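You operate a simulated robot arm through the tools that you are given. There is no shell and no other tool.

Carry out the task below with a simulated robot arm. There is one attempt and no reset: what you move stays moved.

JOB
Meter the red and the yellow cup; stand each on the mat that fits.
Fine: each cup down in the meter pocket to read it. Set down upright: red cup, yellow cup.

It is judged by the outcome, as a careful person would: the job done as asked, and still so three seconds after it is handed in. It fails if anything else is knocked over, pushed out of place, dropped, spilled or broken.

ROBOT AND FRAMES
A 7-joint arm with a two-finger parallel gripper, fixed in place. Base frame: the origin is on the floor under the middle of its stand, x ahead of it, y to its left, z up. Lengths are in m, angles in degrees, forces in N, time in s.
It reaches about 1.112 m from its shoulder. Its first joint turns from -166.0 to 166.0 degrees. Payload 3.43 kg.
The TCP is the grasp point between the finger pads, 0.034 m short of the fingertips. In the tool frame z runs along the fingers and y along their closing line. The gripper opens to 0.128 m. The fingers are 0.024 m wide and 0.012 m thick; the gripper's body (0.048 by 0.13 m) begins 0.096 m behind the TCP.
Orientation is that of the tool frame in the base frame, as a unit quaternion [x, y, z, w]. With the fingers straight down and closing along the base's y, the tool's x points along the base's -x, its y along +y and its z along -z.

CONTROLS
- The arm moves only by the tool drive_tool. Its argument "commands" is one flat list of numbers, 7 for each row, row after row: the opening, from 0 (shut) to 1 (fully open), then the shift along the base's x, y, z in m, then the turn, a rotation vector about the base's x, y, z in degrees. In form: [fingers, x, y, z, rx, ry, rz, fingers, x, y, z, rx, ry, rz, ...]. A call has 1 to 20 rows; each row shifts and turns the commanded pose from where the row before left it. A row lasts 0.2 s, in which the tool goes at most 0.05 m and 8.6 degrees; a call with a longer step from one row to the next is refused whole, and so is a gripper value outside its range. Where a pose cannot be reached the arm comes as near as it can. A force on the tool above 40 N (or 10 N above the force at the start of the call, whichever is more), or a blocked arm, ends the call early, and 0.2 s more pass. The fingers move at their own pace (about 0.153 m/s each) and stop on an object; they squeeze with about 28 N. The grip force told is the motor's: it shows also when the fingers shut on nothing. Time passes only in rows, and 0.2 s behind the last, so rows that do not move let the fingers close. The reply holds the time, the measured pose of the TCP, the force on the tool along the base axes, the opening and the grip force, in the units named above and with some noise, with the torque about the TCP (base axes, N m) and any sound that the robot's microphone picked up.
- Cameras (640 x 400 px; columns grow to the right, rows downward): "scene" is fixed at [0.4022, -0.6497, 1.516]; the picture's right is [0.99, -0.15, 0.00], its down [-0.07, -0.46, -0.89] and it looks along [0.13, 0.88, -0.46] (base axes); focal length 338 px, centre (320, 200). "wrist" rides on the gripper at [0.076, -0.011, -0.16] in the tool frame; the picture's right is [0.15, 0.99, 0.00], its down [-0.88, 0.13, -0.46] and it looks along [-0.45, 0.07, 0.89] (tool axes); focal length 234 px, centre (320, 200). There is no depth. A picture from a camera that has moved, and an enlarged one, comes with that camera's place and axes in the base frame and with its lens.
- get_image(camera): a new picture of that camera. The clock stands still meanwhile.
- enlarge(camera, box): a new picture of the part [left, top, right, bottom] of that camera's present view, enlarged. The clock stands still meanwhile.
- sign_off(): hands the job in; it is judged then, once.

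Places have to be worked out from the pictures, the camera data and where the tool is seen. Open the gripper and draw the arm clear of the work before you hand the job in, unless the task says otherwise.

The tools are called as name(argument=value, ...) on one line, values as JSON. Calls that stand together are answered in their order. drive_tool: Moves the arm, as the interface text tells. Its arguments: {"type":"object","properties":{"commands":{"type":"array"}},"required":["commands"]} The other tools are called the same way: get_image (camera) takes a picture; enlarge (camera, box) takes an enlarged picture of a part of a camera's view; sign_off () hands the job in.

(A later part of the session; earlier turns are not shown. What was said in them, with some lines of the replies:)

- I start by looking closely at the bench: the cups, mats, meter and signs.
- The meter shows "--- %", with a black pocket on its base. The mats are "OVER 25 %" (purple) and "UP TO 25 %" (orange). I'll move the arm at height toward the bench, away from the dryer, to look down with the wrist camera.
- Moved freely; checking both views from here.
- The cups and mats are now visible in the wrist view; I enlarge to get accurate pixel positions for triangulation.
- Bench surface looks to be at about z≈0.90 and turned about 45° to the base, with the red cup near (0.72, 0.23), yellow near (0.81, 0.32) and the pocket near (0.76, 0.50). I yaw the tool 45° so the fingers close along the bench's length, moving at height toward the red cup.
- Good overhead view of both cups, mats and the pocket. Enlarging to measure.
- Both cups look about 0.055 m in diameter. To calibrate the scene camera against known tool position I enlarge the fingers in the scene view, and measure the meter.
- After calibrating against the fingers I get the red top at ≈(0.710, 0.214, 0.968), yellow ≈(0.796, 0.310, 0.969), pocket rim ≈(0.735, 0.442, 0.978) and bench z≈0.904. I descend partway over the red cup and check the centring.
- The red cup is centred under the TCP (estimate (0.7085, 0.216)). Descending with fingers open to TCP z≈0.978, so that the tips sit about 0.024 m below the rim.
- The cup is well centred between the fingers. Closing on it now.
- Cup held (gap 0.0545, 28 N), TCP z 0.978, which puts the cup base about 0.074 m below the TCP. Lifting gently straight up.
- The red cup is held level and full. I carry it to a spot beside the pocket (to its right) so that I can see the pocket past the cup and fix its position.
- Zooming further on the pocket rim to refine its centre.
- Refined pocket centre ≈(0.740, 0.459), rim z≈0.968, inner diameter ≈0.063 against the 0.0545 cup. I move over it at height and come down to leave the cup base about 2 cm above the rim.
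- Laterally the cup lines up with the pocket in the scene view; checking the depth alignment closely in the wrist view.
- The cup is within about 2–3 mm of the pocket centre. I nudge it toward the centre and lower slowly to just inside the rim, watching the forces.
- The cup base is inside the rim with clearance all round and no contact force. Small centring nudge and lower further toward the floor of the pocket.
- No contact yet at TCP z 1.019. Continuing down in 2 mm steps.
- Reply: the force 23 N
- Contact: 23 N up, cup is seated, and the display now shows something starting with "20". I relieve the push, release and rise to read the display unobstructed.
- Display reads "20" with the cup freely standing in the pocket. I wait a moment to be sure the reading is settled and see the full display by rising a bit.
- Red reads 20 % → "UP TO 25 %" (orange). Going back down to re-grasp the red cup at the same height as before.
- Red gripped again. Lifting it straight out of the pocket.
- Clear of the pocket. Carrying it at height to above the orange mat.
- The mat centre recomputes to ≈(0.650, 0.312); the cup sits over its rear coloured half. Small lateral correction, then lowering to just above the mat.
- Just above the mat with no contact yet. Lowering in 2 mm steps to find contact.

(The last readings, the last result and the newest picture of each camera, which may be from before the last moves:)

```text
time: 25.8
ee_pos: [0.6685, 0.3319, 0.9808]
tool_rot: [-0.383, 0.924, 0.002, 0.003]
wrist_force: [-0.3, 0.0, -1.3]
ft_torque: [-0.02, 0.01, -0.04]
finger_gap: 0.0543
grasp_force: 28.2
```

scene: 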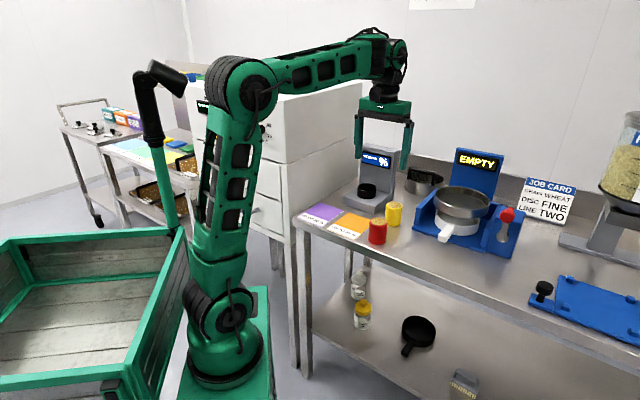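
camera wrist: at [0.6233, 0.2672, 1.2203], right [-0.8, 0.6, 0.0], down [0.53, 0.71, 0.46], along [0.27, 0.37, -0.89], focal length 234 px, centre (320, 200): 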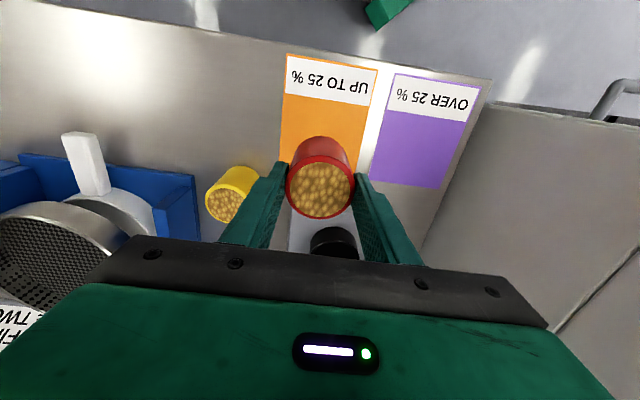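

drive_tool(commands=[0.2, 0, 0, -0.0015, 0, 0, 0, 0.2, 0, 0, -0.0015, 0, 0, 0, 0.2, 0, 0, 0, 0, 0, 0])

```text
time: 26.6
ee_pos: [0.669, 0.3319, 0.9773]
tool_rot: [-0.384, 0.923, 0.002, 0.002]
wrist_force: [0.3, 0.7, 0.7]
ft_torque: [-0.03, -0.07, 0.06]
finger_gap: 0.0546
grasp_force: 28.6
```

The vertical force has changed from −1.3 to +0.7 N at TCP z 0.977, so the cup is just touching; one more small step to confirm contact before releasing.

drive_tool(commands=[0.2, 0, 0, -0.001, 0, 0, 0, 0.2, 0, 0, -0.001, 0, 0, 0, 0.2, 0, 0, 0, 0, 0, 0])

enlarge(camera="scene", box=[300, 170, 400, 250])

```text
time: 27.4
ee_pos: [0.6673, 0.333, 0.9771]
tool_rot: [-0.383, 0.924, 0.003, 0.005]
wrist_force: [3.8, -2.8, 23.7]
ft_torque: [-0.04, -0.22, 0.16]
finger_gap: 0.0546
grasp_force: 28.5
```

```text
5.00 times, centred on (350, 210) of scene
camera zoom: at [0.4022, -0.6497, 1.516], right [0.99, -0.15, 0.0], down [-0.07, -0.46, -0.89], along [0.13, 0.88, -0.46], focal length 1692 px, centre (170, 150)
```

zoom: 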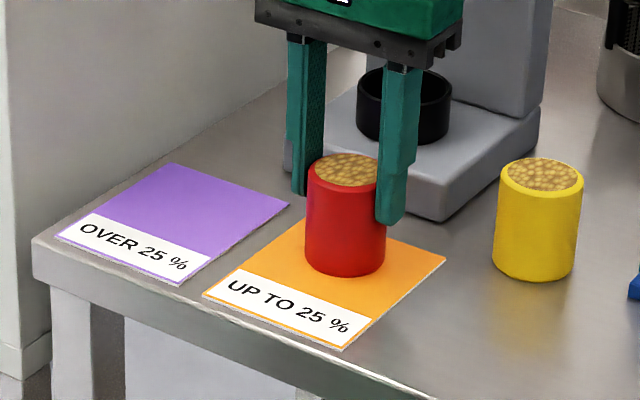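

Firm contact at 24 N: the cup stands on the mat. Relieving the push, opening the fingers, and rising clear.

drive_tool(commands=[0.2, 0, 0, 0.002, 0, 0, 0, 0.2, 0, 0, 0, 0, 0, 0, 0.5, 0, 0, 0, 0, 0, 0, 0.75, 0, 0, 0, 0, 0, 0, 0.85, 0, 0, 0, 0, 0, 0, 0.85, 0, 0, 0.015, 0, 0, 0, 0.85, 0, 0, 0.03, 0, 0, 0, 0.85, 0, 0, 0.04, 0, 0, 0, 0.85, 0, 0, 0.04, 0, 0, 0, 0.85, 0, 0, 0, 0, 0, 0])

get_image(camera="wrist")

enlarge(camera="scene", box=[290, 140, 430, 250])

```text
time: 29.6
ee_pos: [0.6669, 0.3337, 1.1014]
tool_rot: [-0.382, 0.924, 0.003, 0.002]
wrist_force: [-0.2, -0.6, -0.5]
ft_torque: [0.0, -0.02, 0.01]
finger_gap: 0.109
grasp_force: 0.1
```

```text
taken
camera wrist: at [0.6186, 0.2725, 1.2604], right [-0.8, 0.6, 0.0], down [0.53, 0.71, 0.46], along [0.27, 0.37, -0.89], focal length 234 px, centre (320, 200)
```

wrist: 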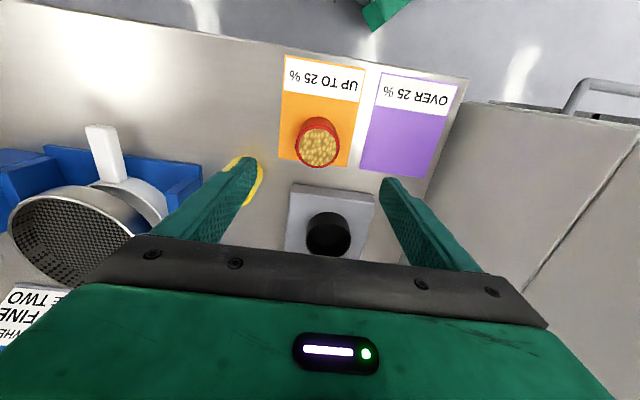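

```text
3.64 times, centred on (360, 195) of scene
camera zoom: at [0.4022, -0.6497, 1.516], right [0.99, -0.15, 0.0], down [-0.07, -0.46, -0.89], along [0.13, 0.88, -0.46], focal length 1231 px, centre (174, 218)
```

zoom: 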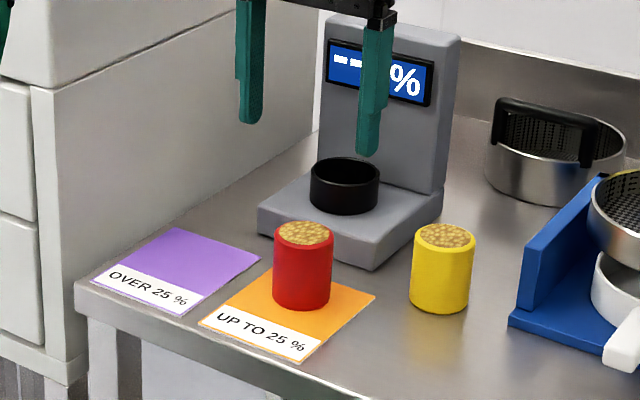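

Red stands upright on the orange "UP TO 25 %" mat. Next I narrow the fingers a little, since the blue sifter stands close to the yellow cup, and move above the yellow cup.

drive_tool(commands=[0.66, 0.02, -0.004, 0, 0, 0, 0, 0.66, 0.035, -0.006, 0, 0, 0, 0, 0.66, 0.035, -0.006, 0, 0, 0, 0, 0.66, 0.028, -0.005, 0, 0, 0, 0, 0.66, 0.01, -0.002, 0, 0, 0, 0, 0.66, 0, 0, -0.02, 0, 0, 0, 0.66, 0, 0, -0.02, 0, 0, 0, 0.66, 0, 0, 0, 0, 0, 0])

get_image(camera="wrist")

enlarge(camera="scene", box=[340, 140, 460, 250])

```text
time: 31.4
ee_pos: [0.7968, 0.3091, 1.064]
tool_rot: [-0.383, 0.924, 0.002, 0.003]
wrist_force: [0.5, 0.7, 0.2]
ft_torque: [0.02, -0.02, -0.01]
finger_gap: 0.0845
grasp_force: 0.0
```

```text
taken
camera wrist: at [0.7488, 0.2479, 1.223], right [-0.8, 0.6, 0.0], down [0.53, 0.71, 0.46], along [0.27, 0.37, -0.89], focal length 234 px, centre (320, 200)
```

wrist: 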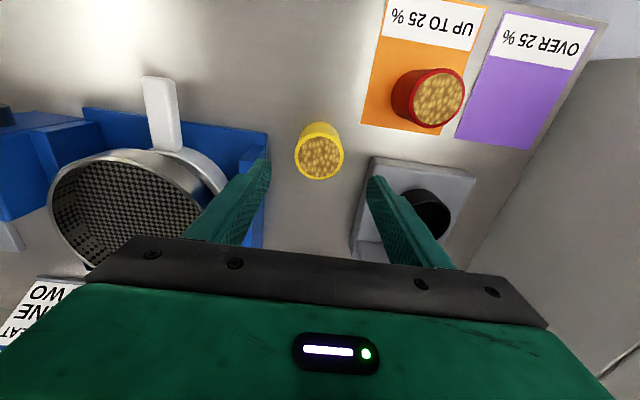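

```text
3.64 times, centred on (400, 195) of scene
camera zoom: at [0.4022, -0.6497, 1.516], right [0.99, -0.15, 0.0], down [-0.07, -0.46, -0.89], along [0.13, 0.88, -0.46], focal length 1231 px, centre (29, 218)
```

zoom: 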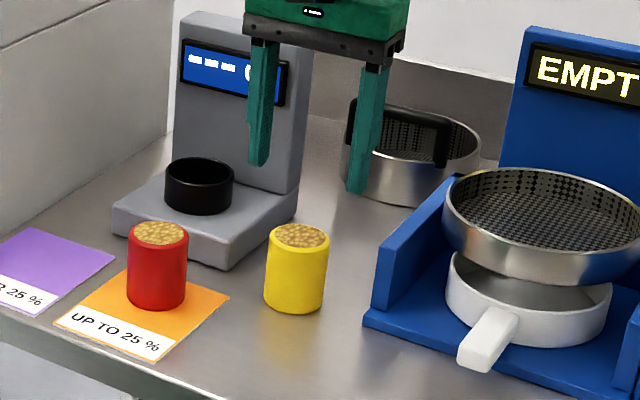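

The yellow rim is centred within about 2 mm. Lowering with clearance on both sides to grasp height.

drive_tool(commands=[0.66, -0.001, 0.0015, -0.03, 0, 0, 0, 0.66, 0, 0, -0.03, 0, 0, 0, 0.66, 0, 0, -0.016, 0, 0, 0, 0.66, 0, 0, -0.01, 0, 0, 0, 0.66, 0, 0, 0, 0, 0, 0])

get_image(camera="wrist")

enlarge(camera="scene", box=[350, 160, 450, 240])

```text
time: 32.6
ee_pos: [0.7936, 0.3114, 0.976]
tool_rot: [-0.383, 0.924, 0.002, 0.003]
wrist_force: [0.7, 1.1, -0.2]
ft_torque: [0.01, -0.02, 0.03]
finger_gap: 0.0846
grasp_force: 0.1
```

```text
taken
camera wrist: at [0.7469, 0.2494, 1.1345], right [-0.8, 0.6, 0.0], down [0.53, 0.71, 0.46], along [0.27, 0.37, -0.89], focal length 234 px, centre (320, 200)
```

wrist: 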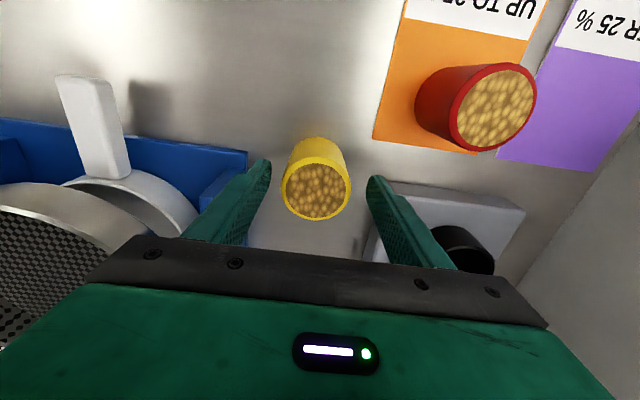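

```text
5.00 times, centred on (400, 200) of scene
camera zoom: at [0.4022, -0.6497, 1.516], right [0.99, -0.15, 0.0], down [-0.07, -0.46, -0.89], along [0.13, 0.88, -0.46], focal length 1692 px, centre (-80, 200)
```

zoom: 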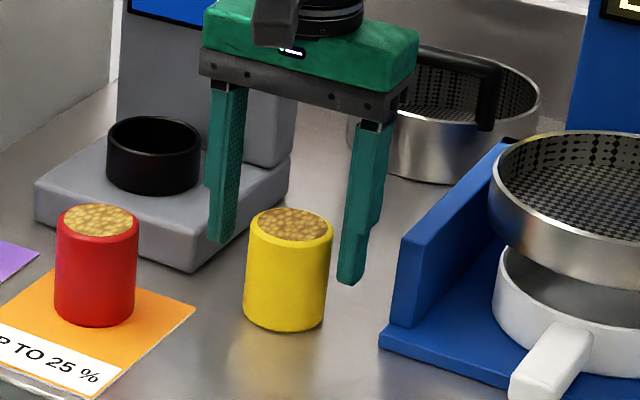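

Cup is centred to a few mm between the open fingers with nothing else in the way. Tiny correction and closing.

drive_tool(commands=[0.66, 0.0015, -0.001, 0.001, 0, 0, 0, 0.5, 0, 0, 0, 0, 0, 0, 0.35, 0, 0, 0, 0, 0, 0, 0.2, 0, 0, 0, 0, 0, 0, 0.2, 0, 0, 0, 0, 0, 0])

get_image(camera="wrist")

```text
time: 33.8
ee_pos: [0.7963, 0.3102, 0.9773]
tool_rot: [-0.383, 0.924, 0.003, 0.003]
wrist_force: [-0.2, -0.2, 0.8]
ft_torque: [-0.02, 0.03, 0.0]
finger_gap: 0.0549
grasp_force: 28.0
```

```text
taken
camera wrist: at [0.7486, 0.2477, 1.1367], right [-0.8, 0.6, 0.0], down [0.53, 0.71, 0.46], along [0.27, 0.37, -0.89], focal length 234 px, centre (320, 200)
```

wrist: 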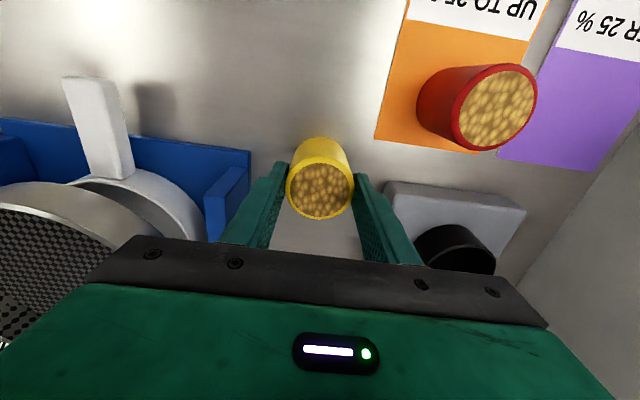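

Yellow held (gap 0.055, 28 N). Lifting straight up.

drive_tool(commands=[0.2, 0, 0, 0.008, 0, 0, 0, 0.2, 0, 0, 0.018, 0, 0, 0, 0.2, 0, 0, 0.025, 0, 0, 0, 0.2, 0, 0, 0.03, 0, 0, 0, 0.2, 0, 0, 0.027, 0, 0, 0, 0.2, 0, 0, 0.015, 0, 0, 0, 0.2, 0, 0, 0, 0, 0, 0])

enlarge(camera="scene", box=[320, 120, 460, 240])

```text
time: 35.4
ee_pos: [0.7947, 0.3089, 1.1013]
tool_rot: [-0.383, 0.924, 0.003, 0.003]
wrist_force: [0.2, 0.5, -1.2]
ft_torque: [-0.02, 0.02, -0.01]
finger_gap: 0.0548
grasp_force: 28.2
```

```text
3.33 times, centred on (390, 180) of scene
camera zoom: at [0.4022, -0.6497, 1.516], right [0.99, -0.15, 0.0], down [-0.07, -0.46, -0.89], along [0.13, 0.88, -0.46], focal length 1128 px, centre (87, 267)
```

zoom: 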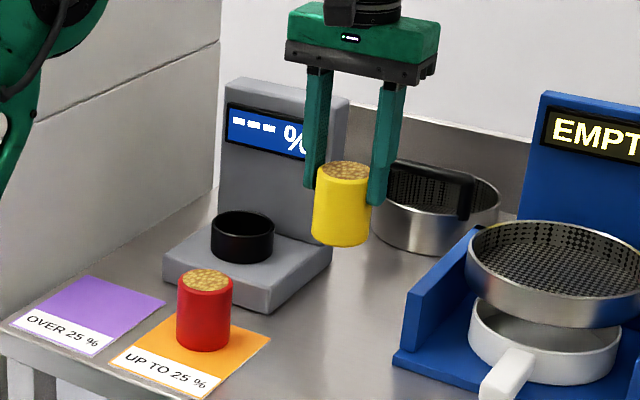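

Moving the yellow cup at height to above the pocket, to the position that worked for the red cup, (0.741, 0.459), then down to just above the rim.

drive_tool(commands=[0.2, -0.005, 0.013, 0, 0, 0, 0, 0.2, -0.01, 0.028, 0, 0, 0, 0, 0.2, -0.012, 0.034, 0, 0, 0, 0, 0.2, -0.012, 0.034, 0, 0, 0, 0, 0.2, -0.01, 0.028, 0, 0, 0, 0, 0.2, -0.0055, 0.0125, 0, 0, 0, 0, 0.2, 0, 0, -0.018, 0, 0, 0, 0.2, 0, 0, -0.018, 0, 0, 0, 0.2, 0, 0, 0, 0, 0, 0])

enlarge(camera="wrist", box=[260, 100, 380, 200])

enlarge(camera="scene", box=[350, 165, 390, 205])

```text
time: 37.4
ee_pos: [0.7424, 0.4578, 1.0627]
tool_rot: [-0.382, 0.924, 0.003, 0.002]
wrist_force: [0.7, 0.1, -1.2]
ft_torque: [-0.02, 0.0, 0.0]
finger_gap: 0.0543
grasp_force: 27.6
```

```text
4.00 times, centred on (320, 150) of wrist
camera zoom: at [0.6955, 0.3958, 1.2218], right [-0.8, 0.6, 0.0], down [0.53, 0.71, 0.46], along [0.27, 0.37, -0.89], focal length 937 px, centre (320, 400)
```

zoom: 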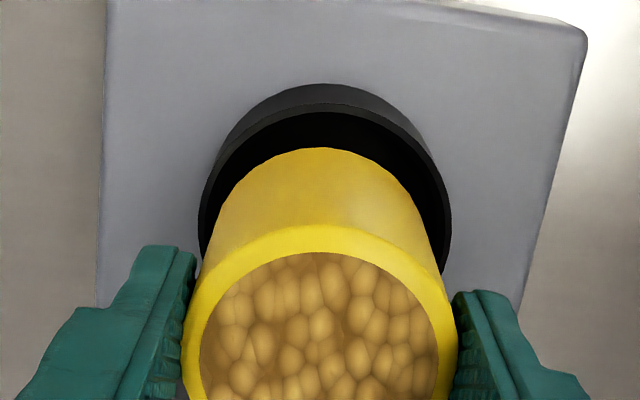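

```text
10.00 times, centred on (370, 185) of scene
camera zoom: at [0.4022, -0.6497, 1.516], right [0.99, -0.15, 0.0], down [-0.07, -0.46, -0.89], along [0.13, 0.88, -0.46], focal length 3384 px, centre (-180, 350)
```

zoom: 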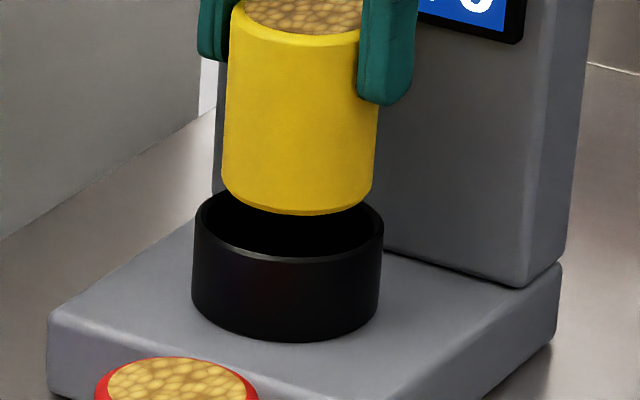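

Slight offset of about 2 mm to correct. Nudging and lowering to just inside the rim.

drive_tool(commands=[0.2, -0.0015, 0.002, 0, 0, 0, 0, 0.2, 0, 0, -0.008, 0, 0, 0, 0.2, 0, 0, -0.008, 0, 0, 0, 0.2, 0, 0, -0.005, 0, 0, 0, 0.2, 0, 0, -0.003, 0, 0, 0, 0.2, 0, 0, 0, 0, 0, 0])

enlarge(camera="wrist", box=[260, 100, 380, 200])

enlarge(camera="scene", box=[350, 165, 390, 205])

```text
time: 38.8
ee_pos: [0.741, 0.4618, 1.0398]
tool_rot: [-0.382, 0.924, 0.002, 0.002]
wrist_force: [-0.1, -6.9, 0.7]
ft_torque: [-0.46, 0.05, 0.03]
finger_gap: 0.0546
grasp_force: 27.5
```

```text
4.00 times, centred on (320, 150) of wrist
camera zoom: at [0.6941, 0.3991, 1.1997], right [-0.8, 0.6, 0.0], down [0.53, 0.71, 0.46], along [0.27, 0.37, -0.89], focal length 937 px, centre (320, 400)
```

zoom: 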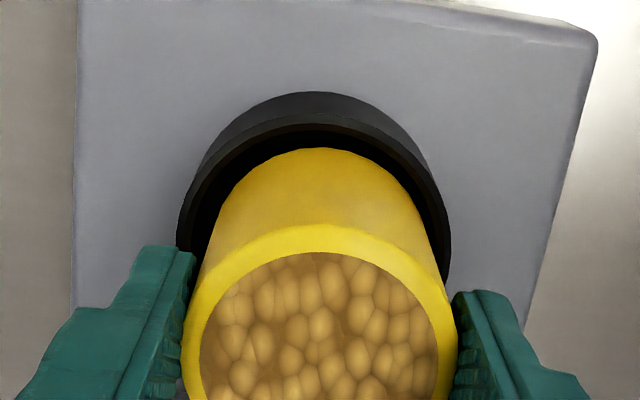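

```text
10.00 times, centred on (370, 185) of scene
camera zoom: at [0.4022, -0.6497, 1.516], right [0.99, -0.15, 0.0], down [-0.07, -0.46, -0.89], along [0.13, 0.88, -0.46], focal length 3384 px, centre (-180, 350)
```

zoom: 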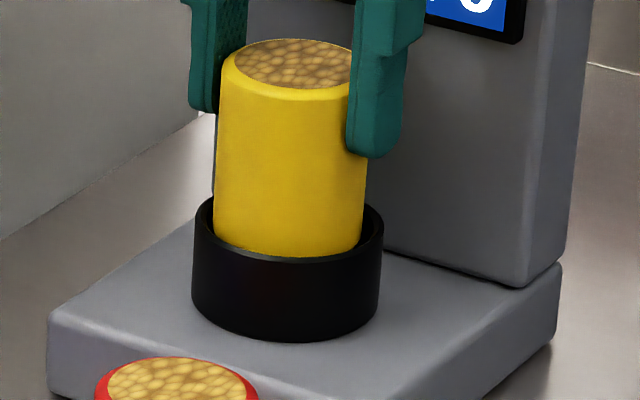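

The reading of −6.9 N in y shows the cup brushing the pocket's far (+y) wall. I back off 2.5 mm in −y and check that the side force disappears.

drive_tool(commands=[0.2, 0, -0.0015, 0.001, 0, 0, 0, 0.2, 0, -0.001, 0, 0, 0, 0, 0.2, 0, 0, 0, 0, 0, 0])

enlarge(camera="wrist", box=[260, 100, 380, 200])

enlarge(camera="scene", box=[350, 165, 390, 205])

```text
time: 39.6
ee_pos: [0.7411, 0.4609, 1.0426]
tool_rot: [-0.383, 0.924, 0.002, 0.003]
wrist_force: [-0.7, -0.6, -0.7]
ft_torque: [0.01, 0.04, 0.02]
finger_gap: 0.0545
grasp_force: 28.0
```

```text
4.00 times, centred on (320, 150) of wrist
camera zoom: at [0.6938, 0.3979, 1.2011], right [-0.8, 0.6, 0.0], down [0.53, 0.71, 0.46], along [0.27, 0.37, -0.89], focal length 937 px, centre (320, 400)
```

zoom: 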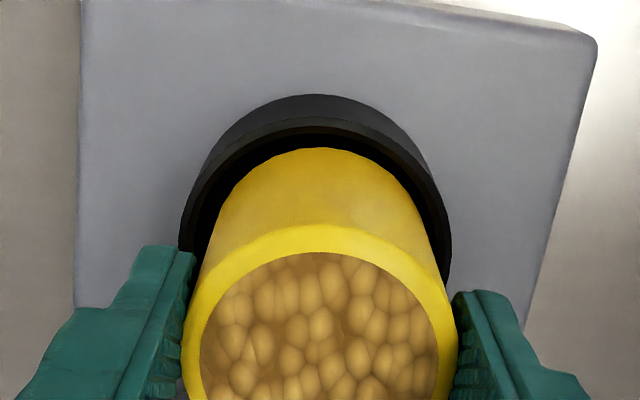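

```text
10.00 times, centred on (370, 185) of scene
camera zoom: at [0.4022, -0.6497, 1.516], right [0.99, -0.15, 0.0], down [-0.07, -0.46, -0.89], along [0.13, 0.88, -0.46], focal length 3384 px, centre (-180, 350)
```

zoom: 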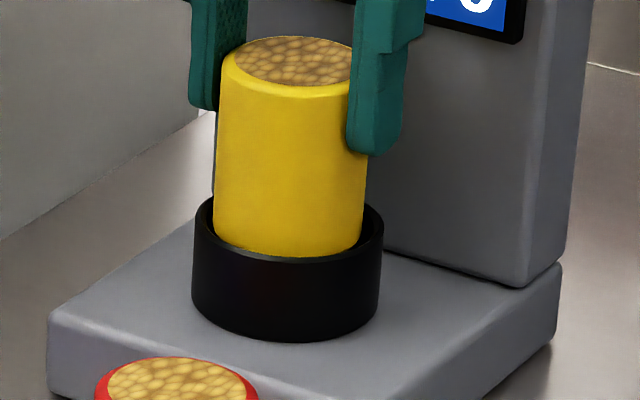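

Side force is gone. A further 1.5 mm centring in −y, then lowering as with the red cup.

drive_tool(commands=[0.2, 0.0005, -0.0015, -0.002, 0, 0, 0, 0.2, 0, 0, -0.004, 0, 0, 0, 0.2, 0, 0, -0.004, 0, 0, 0, 0.2, 0, 0, 0, 0, 0, 0])

```text
time: 40.6
ee_pos: [0.7409, 0.4574, 1.0319]
tool_rot: [-0.383, 0.924, 0.002, 0.002]
wrist_force: [0.0, 0.6, -1.2]
ft_torque: [-0.02, 0.02, -0.01]
finger_gap: 0.0545
grasp_force: 28.3
```

Free of contact at TCP z 1.032, cup base about 1 cm inside the rim. Continuing down.

drive_tool(commands=[0.2, 0, 0, -0.005, 0, 0, 0, 0.2, 0, 0, -0.005, 0, 0, 0, 0.2, 0, 0, -0.003, 0, 0, 0, 0.2, 0, 0, 0, 0, 0, 0])

```text
time: 41.6
ee_pos: [0.7393, 0.4582, 1.018]
tool_rot: [-0.382, 0.924, 0.001, 0.003]
wrist_force: [0.2, 0.3, -0.8]
ft_torque: [-0.02, -0.01, 0.0]
finger_gap: 0.0546
grasp_force: 28.2
```

Still free at z 1.018; the floor contact should be within a few mm. Small steps of 1–1.5 mm.

drive_tool(commands=[0.2, 0, 0, -0.0015, 0, 0, 0, 0.2, 0, 0, -0.001, 0, 0, 0, 0.2, 0, 0, 0, 0, 0, 0])

enlarge(camera="scene", box=[340, 140, 410, 205])

```text
time: 42.4
ee_pos: [0.7413, 0.4575, 1.0175]
tool_rot: [-0.383, 0.924, 0.003, 0.003]
wrist_force: [0.0, 1.2, 12.3]
ft_torque: [-0.13, -0.03, -0.07]
finger_gap: 0.0547
grasp_force: 28.2
```

```text
6.15 times, centred on (375, 172) of scene
camera zoom: at [0.4022, -0.6497, 1.516], right [0.99, -0.15, 0.0], down [-0.07, -0.46, -0.89], along [0.13, 0.88, -0.46], focal length 2083 px, centre (-18, 369)
```

zoom: 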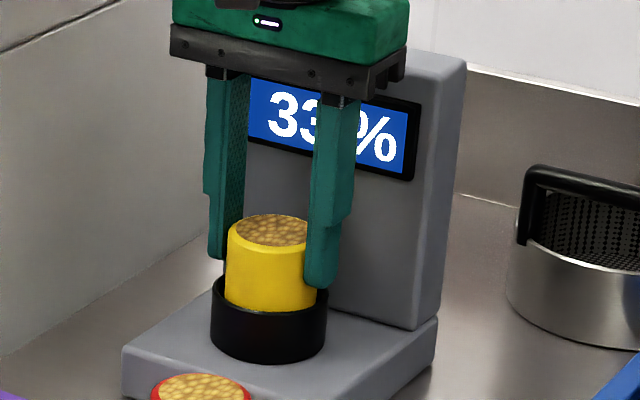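

Floor contact (12 N), and the display reads "33 %". I release and rise to read it in full, as I did for red.

drive_tool(commands=[0.2, 0, 0, 0.001, 0, 0, 0, 0.5, 0, 0, 0, 0, 0, 0, 0.75, 0, 0, 0, 0, 0, 0, 0.75, 0, 0, 0, 0, 0, 0, 0.75, 0, 0, 0.02, 0, 0, 0, 0.75, 0, 0, 0.035, 0, 0, 0, 0.75, 0, 0, 0.035, 0, 0, 0, 0.75, 0, 0, 0.03, 0, 0, 0, 0.75, 0, 0, 0, 0, 0, 0, 0.75, 0, 0, 0, 0, 0, 0])

enlarge(camera="scene", box=[340, 130, 420, 205])

get_image(camera="wrist")

```text
time: 44.6
ee_pos: [0.7416, 0.4556, 1.1383]
tool_rot: [-0.382, 0.924, 0.002, 0.002]
wrist_force: [-0.1, 0.7, 0.3]
ft_torque: [0.02, 0.03, 0.01]
finger_gap: 0.0959
grasp_force: 0.0
```

```text
5.33 times, centred on (380, 168) of scene
camera zoom: at [0.4022, -0.6497, 1.516], right [0.99, -0.15, 0.0], down [-0.07, -0.46, -0.89], along [0.13, 0.88, -0.46], focal length 1805 px, centre (0, 373)
```

zoom: 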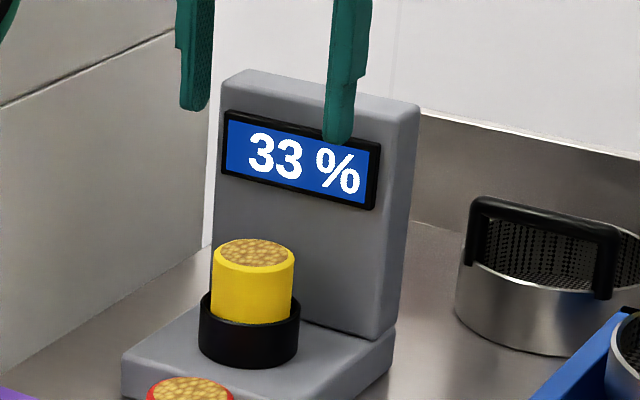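

```text
taken
camera wrist: at [0.6945, 0.3944, 1.297], right [-0.8, 0.6, 0.0], down [0.53, 0.71, 0.46], along [0.27, 0.37, -0.89], focal length 234 px, centre (320, 200)
```

wrist: 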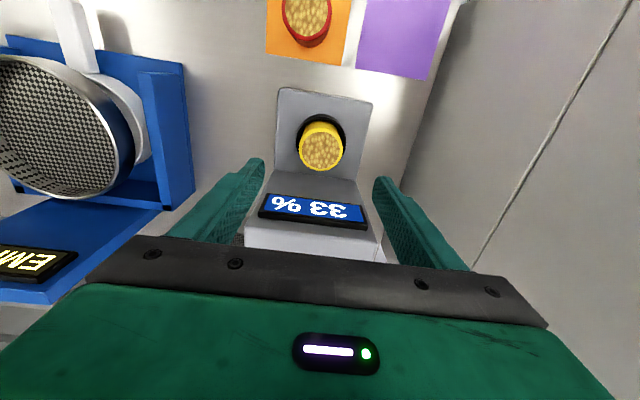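

Yellow reads 33 % → "OVER 25 %" (purple). Going straight down to re-grasp it.

drive_tool(commands=[0.75, 0, 0.001, -0.03, 0, 0, 0, 0.75, 0, 0, -0.04, 0, 0, 0, 0.75, 0, 0, -0.03, 0, 0, 0, 0.75, 0, 0, -0.02, 0, 0, 0, 0.75, 0, 0, 0, 0, 0, 0, 0.5, 0, 0, 0, 0, 0, 0, 0.35, 0, 0, 0, 0, 0, 0, 0.2, 0, 0, 0, 0, 0, 0, 0.2, 0, 0, 0, 0, 0, 0])

get_image(camera="wrist")

enlarge(camera="scene", box=[340, 140, 410, 205])

```text
time: 46.6
ee_pos: [0.7417, 0.457, 1.017]
tool_rot: [-0.383, 0.924, 0.002, 0.003]
wrist_force: [0.4, -0.9, 0.0]
ft_torque: [-0.05, -0.01, 0.04]
finger_gap: 0.0544
grasp_force: 28.1
```

```text
taken
camera wrist: at [0.6943, 0.396, 1.1764], right [-0.8, 0.6, 0.0], down [0.53, 0.71, 0.46], along [0.27, 0.37, -0.89], focal length 234 px, centre (320, 200)
```

wrist: 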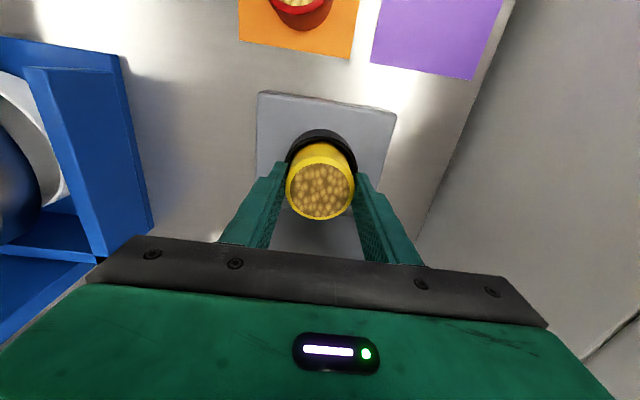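

```text
6.15 times, centred on (375, 172) of scene
camera zoom: at [0.4022, -0.6497, 1.516], right [0.99, -0.15, 0.0], down [-0.07, -0.46, -0.89], along [0.13, 0.88, -0.46], focal length 2083 px, centre (-18, 369)
```

zoom: 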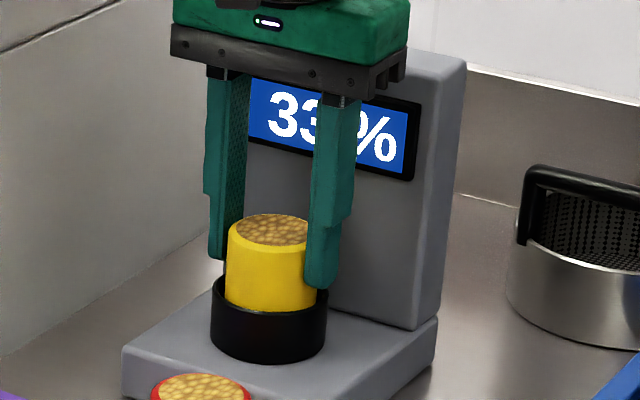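

Gripped. Lifting straight out of the pocket, then I'll survey the clearance to the dryer cabinet next to the purple mat before going there.

drive_tool(commands=[0.2, 0, 0, 0.008, 0, 0, 0, 0.2, 0, 0, 0.015, 0, 0, 0, 0.2, 0, 0, 0.02, 0, 0, 0, 0.2, 0, 0, 0.025, 0, 0, 0, 0.2, 0, 0, 0.025, 0, 0, 0, 0.2, 0, 0, 0.012, 0, 0, 0, 0.2, 0, 0, 0, 0, 0, 0])

get_image(camera="wrist")

enlarge(camera="scene", box=[250, 60, 410, 250])

```text
time: 48.2
ee_pos: [0.7422, 0.4593, 1.1222]
tool_rot: [-0.383, 0.924, 0.001, 0.003]
wrist_force: [-0.4, -0.1, -1.1]
ft_torque: [0.0, 0.01, -0.03]
finger_gap: 0.0547
grasp_force: 28.2
```

```text
taken
camera wrist: at [0.6951, 0.3972, 1.2821], right [-0.8, 0.6, 0.0], down [0.53, 0.71, 0.46], along [0.27, 0.37, -0.89], focal length 234 px, centre (320, 200)
```

wrist: 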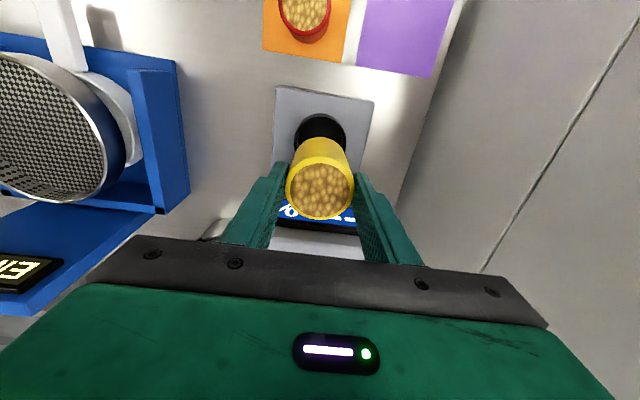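

```text
2.11 times, centred on (330, 155) of scene
camera zoom: at [0.4022, -0.6497, 1.516], right [0.99, -0.15, 0.0], down [-0.07, -0.46, -0.89], along [0.13, 0.88, -0.46], focal length 712 px, centre (299, 295)
```

zoom: 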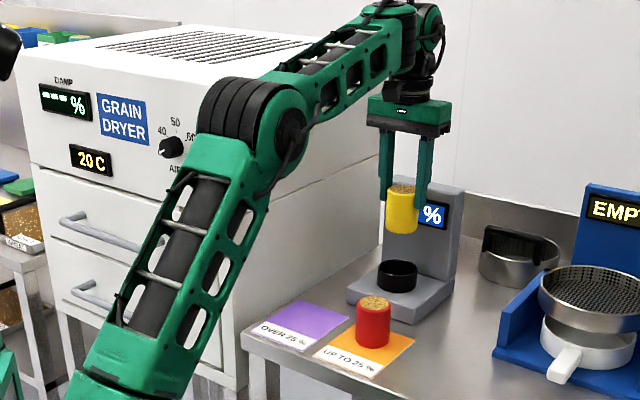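

There is a gap between bench and cabinet: I estimate the dryer wall at about 0.11 m left of the purple mat's centre, and the gripper half-width is 0.065, so it fits. Moving halfway first and checking clearance.

drive_tool(commands=[0.2, -0.01, -0.004, 0, 0, 0, 0, 0.2, -0.024, -0.0085, 0, 0, 0, 0, 0.2, -0.03, -0.0105, 0, 0, 0, 0, 0.2, -0.026, -0.009, 0, 0, 0, 0, 0.2, -0.012, -0.004, 0, 0, 0, 0, 0.2, 0, 0, 0, 0, 0, 0])

get_image(camera="wrist")

enlarge(camera="scene", box=[210, 20, 420, 250])

```text
time: 49.6
ee_pos: [0.6381, 0.4232, 1.1238]
tool_rot: [-0.383, 0.924, 0.003, 0.003]
wrist_force: [0.4, 0.4, -0.7]
ft_torque: [0.0, 0.02, 0.01]
finger_gap: 0.0549
grasp_force: 28.0
```

```text
taken
camera wrist: at [0.591, 0.3612, 1.2825], right [-0.8, 0.6, 0.0], down [0.53, 0.71, 0.46], along [0.27, 0.37, -0.89], focal length 234 px, centre (320, 200)
```

wrist: 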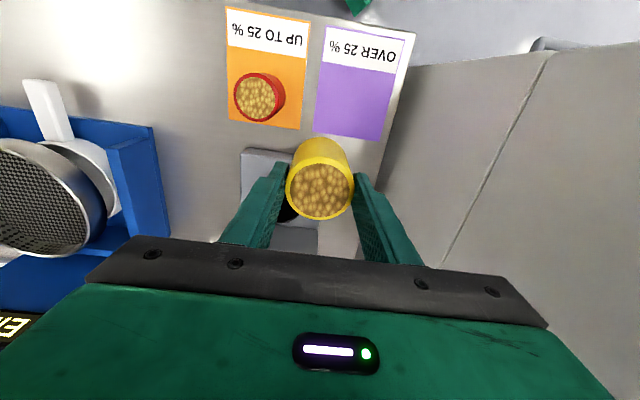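

```text
1.74 times, centred on (315, 135) of scene
camera zoom: at [0.4022, -0.6497, 1.516], right [0.99, -0.15, 0.0], down [-0.07, -0.46, -0.89], along [0.13, 0.88, -0.46], focal length 589 px, centre (329, 313)
```

zoom: 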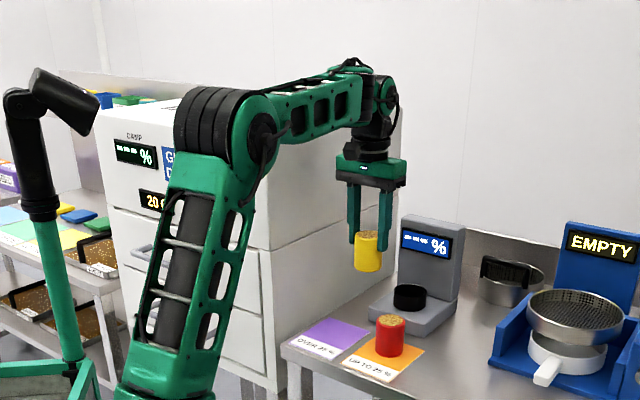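

Clearance looks good: the forearm is above and beside the dryer. Continuing to above the purple mat.

drive_tool(commands=[0.2, -0.01, -0.003, 0, 0, 0, 0, 0.2, -0.02, -0.006, 0, 0, 0, 0, 0.2, -0.02, -0.006, 0, 0, 0, 0, 0.2, -0.012, -0.003, 0, 0, 0, 0, 0.2, 0, 0, -0.02, 0, 0, 0, 0.2, 0, 0, -0.02, 0, 0, 0, 0.2, 0, 0, 0, 0, 0, 0])

get_image(camera="wrist")

enlarge(camera="scene", box=[210, 20, 420, 250])

```text
time: 51.2
ee_pos: [0.576, 0.4016, 1.083]
tool_rot: [-0.382, 0.924, 0.002, 0.002]
wrist_force: [-0.6, -0.6, -0.5]
ft_torque: [0.01, 0.02, 0.02]
finger_gap: 0.0548
grasp_force: 27.9
```

```text
taken
camera wrist: at [0.5293, 0.3397, 1.2419], right [-0.8, 0.6, 0.0], down [0.53, 0.71, 0.46], along [0.27, 0.37, -0.89], focal length 234 px, centre (320, 200)
```

wrist: 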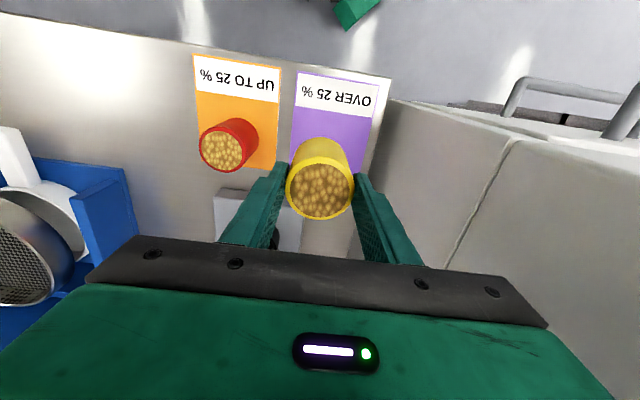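

```text
1.74 times, centred on (315, 135) of scene
camera zoom: at [0.4022, -0.6497, 1.516], right [0.99, -0.15, 0.0], down [-0.07, -0.46, -0.89], along [0.13, 0.88, -0.46], focal length 589 px, centre (329, 313)
```

zoom: 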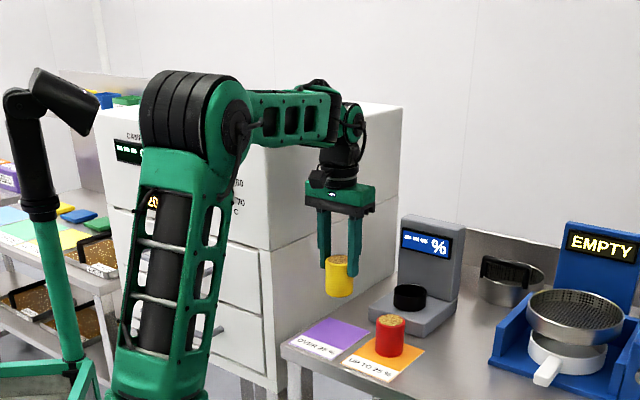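

The mat centre recomputes to ≈(0.559, 0.406). I shift 4 mm toward it in each axis and lower in two stages to just above the mat.

drive_tool(commands=[0.2, -0.004, 0.0045, -0.015, 0, 0, 0, 0.2, 0, 0, -0.025, 0, 0, 0, 0.2, 0, 0, -0.025, 0, 0, 0, 0.2, 0, 0, -0.018, 0, 0, 0, 0.2, 0, 0, -0.01, 0, 0, 0, 0.2, 0, 0, -0.004, 0, 0, 0, 0.2, 0, 0, 0, 0, 0, 0])

get_image(camera="wrist")

enlarge(camera="scene", box=[280, 150, 400, 250])

```text
time: 52.8
ee_pos: [0.5734, 0.408, 0.9851]
tool_rot: [-0.382, 0.924, 0.003, 0.003]
wrist_force: [0.8, 0.2, -0.1]
ft_torque: [-0.01, -0.01, 0.0]
finger_gap: 0.0546
grasp_force: 28.2
```

```text
taken
camera wrist: at [0.5261, 0.346, 1.1444], right [-0.8, 0.6, 0.0], down [0.53, 0.71, 0.46], along [0.27, 0.37, -0.89], focal length 234 px, centre (320, 200)
```

wrist: 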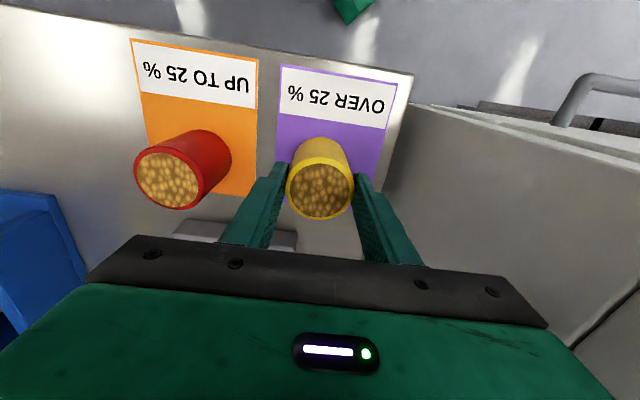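

```text
4.00 times, centred on (340, 200) of scene
camera zoom: at [0.4022, -0.6497, 1.516], right [0.99, -0.15, 0.0], down [-0.07, -0.46, -0.89], along [0.13, 0.88, -0.46], focal length 1354 px, centre (240, 200)
```

zoom: 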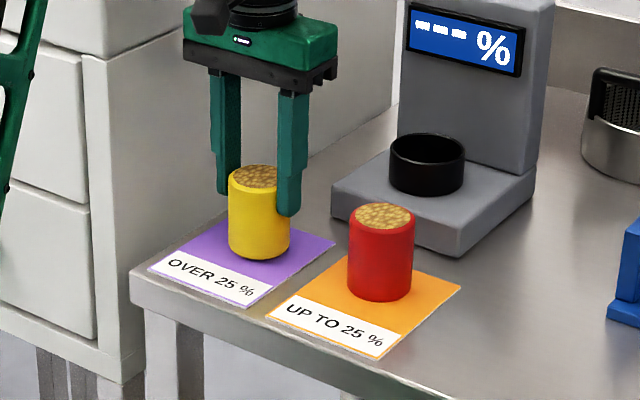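

Just above the purple mat, well within it. Lowering gently to contact.

drive_tool(commands=[0.2, 0, 0, -0.002, 0, 0, 0, 0.2, 0, 0, -0.002, 0, 0, 0, 0.2, 0, 0, -0.0015, 0, 0, 0, 0.2, 0, 0, 0, 0, 0, 0])

```text
time: 53.8
ee_pos: [0.5728, 0.4091, 0.9797]
tool_rot: [-0.383, 0.924, 0.002, 0.002]
wrist_force: [-0.2, 0.4, -1.1]
ft_torque: [0.02, 0.03, 0.02]
finger_gap: 0.0546
grasp_force: 28.1
```

No contact yet at z 0.980; stepping down 1 mm at a time.

drive_tool(commands=[0.2, 0, 0, -0.001, 0, 0, 0, 0.2, 0, 0, -0.001, 0, 0, 0, 0.2, 0, 0, -0.001, 0, 0, 0, 0.2, 0, 0, 0, 0, 0, 0])

```text
time: 54.8
ee_pos: [0.5729, 0.4089, 0.9786]
tool_rot: [-0.382, 0.924, 0.003, 0.004]
wrist_force: [1.6, -0.8, 23.8]
ft_torque: [-0.09, -0.08, -0.15]
finger_gap: 0.0544
grasp_force: 27.9
```

Contact (24 N): the yellow cup stands on the purple mat. Relieving the push, opening, and rising straight up.

drive_tool(commands=[0.2, 0, 0, 0.0018, 0, 0, 0, 0.2, 0, 0, 0, 0, 0, 0, 0.5, 0, 0, 0, 0, 0, 0, 0.75, 0, 0, 0, 0, 0, 0, 0.75, 0, 0, 0, 0, 0, 0, 0.75, 0, 0, 0.015, 0, 0, 0, 0.75, 0, 0, 0.03, 0, 0, 0, 0.75, 0, 0, 0.04, 0, 0, 0, 0.75, 0, 0, 0.04, 0, 0, 0, 0.75, 0, 0, 0.03, 0, 0, 0, 0.75, 0, 0, 0, 0, 0, 0])

get_image(camera="wrist")

enlarge(camera="scene", box=[280, 140, 420, 250])

```text
time: 57.2
ee_pos: [0.5721, 0.4114, 1.1313]
tool_rot: [-0.383, 0.924, 0.002, 0.003]
wrist_force: [0.0, 0.2, 0.1]
ft_torque: [0.01, 0.01, -0.03]
finger_gap: 0.0956
grasp_force: 0.0
```

```text
taken
camera wrist: at [0.5254, 0.3489, 1.2903], right [-0.8, 0.6, 0.0], down [0.53, 0.71, 0.46], along [0.27, 0.37, -0.89], focal length 234 px, centre (320, 200)
```

wrist: 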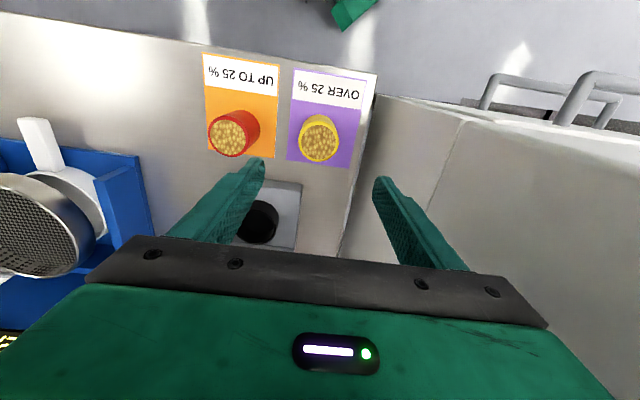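

```text
3.64 times, centred on (350, 195) of scene
camera zoom: at [0.4022, -0.6497, 1.516], right [0.99, -0.15, 0.0], down [-0.07, -0.46, -0.89], along [0.13, 0.88, -0.46], focal length 1231 px, centre (211, 218)
```

zoom: 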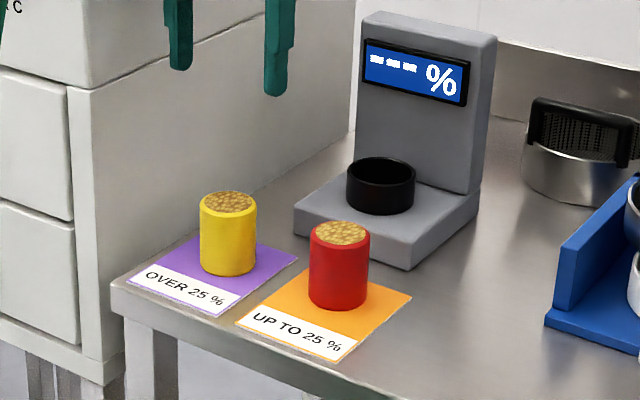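

Both cups stand upright on their mats, with the meter back to "--- %". Withdrawing the arm up and toward the robot, away from the dryer and the bench items.

drive_tool(commands=[0.75, 0, 0, 0.03, 0, 0, 0, 0.75, -0.01, -0.02, 0.03, 0, 0, 0, 0.85, -0.015, -0.035, 0.01, 0, 0, 0, 1, -0.015, -0.035, 0, 0, 0, 0, 1, -0.02, -0.035, 0, 0, 0, 0, 1, -0.02, -0.02, 0, 0, 0, 0, 1, 0, 0, 0, 0, 0, 0])

get_image(camera="scene")

get_image(camera="wrist")

```text
time: 58.8
ee_pos: [0.492, 0.264, 1.2049]
tool_rot: [-0.383, 0.924, 0.002, 0.003]
wrist_force: [-0.7, 1.0, 0.5]
ft_torque: [0.0, 0.01, 0.0]
finger_gap: 0.128
grasp_force: 0.1
```

```text
taken
```

scene: 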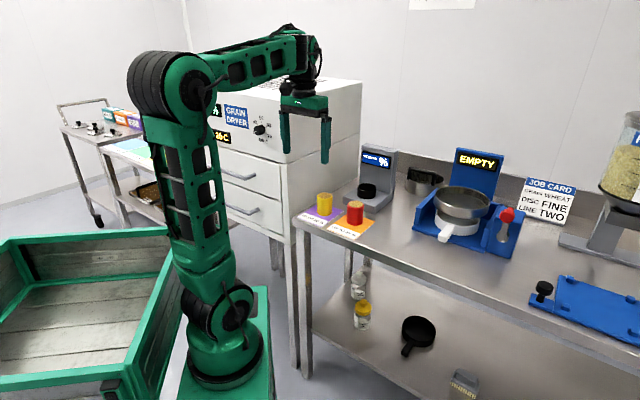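

```text
taken
camera wrist: at [0.4451, 0.202, 1.3633], right [-0.8, 0.6, 0.0], down [0.53, 0.71, 0.46], along [0.27, 0.37, -0.89], focal length 234 px, centre (320, 200)
```

wrist: 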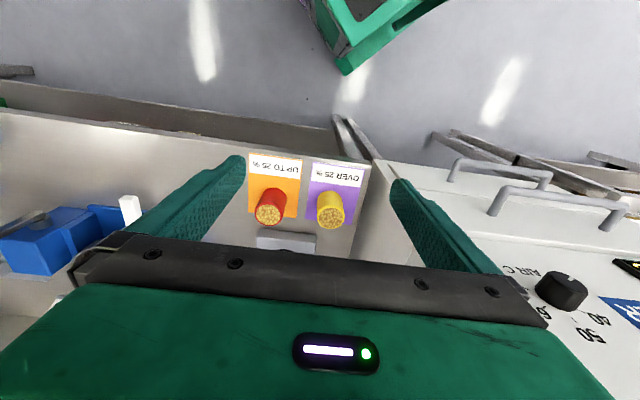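

The arm is clear with the gripper open. Red (20 %) stands on "UP TO 25 %", yellow (33 %) on "OVER 25 %", and nothing else appears moved, so I'm handing the job in.

sign_off()

```text
The job is handed in.
```

I metered both cups in the pocket, and each is now standing upright on the mat that fits its reading.

| Cup | Meter reading | Mat |
|---|---|---|
| Red | 20 % | "UP TO 25 %" (orange) |
| Yellow | 33 % | "OVER 25 %" (purple) |

While I lowered the yellow cup into the pocket, it brushed the far wall at about 7 N. I backed off and re-centred it before seating it. The final pictures show nothing knocked over or spilled. The arm was clear with the gripper open before I handed the job in.
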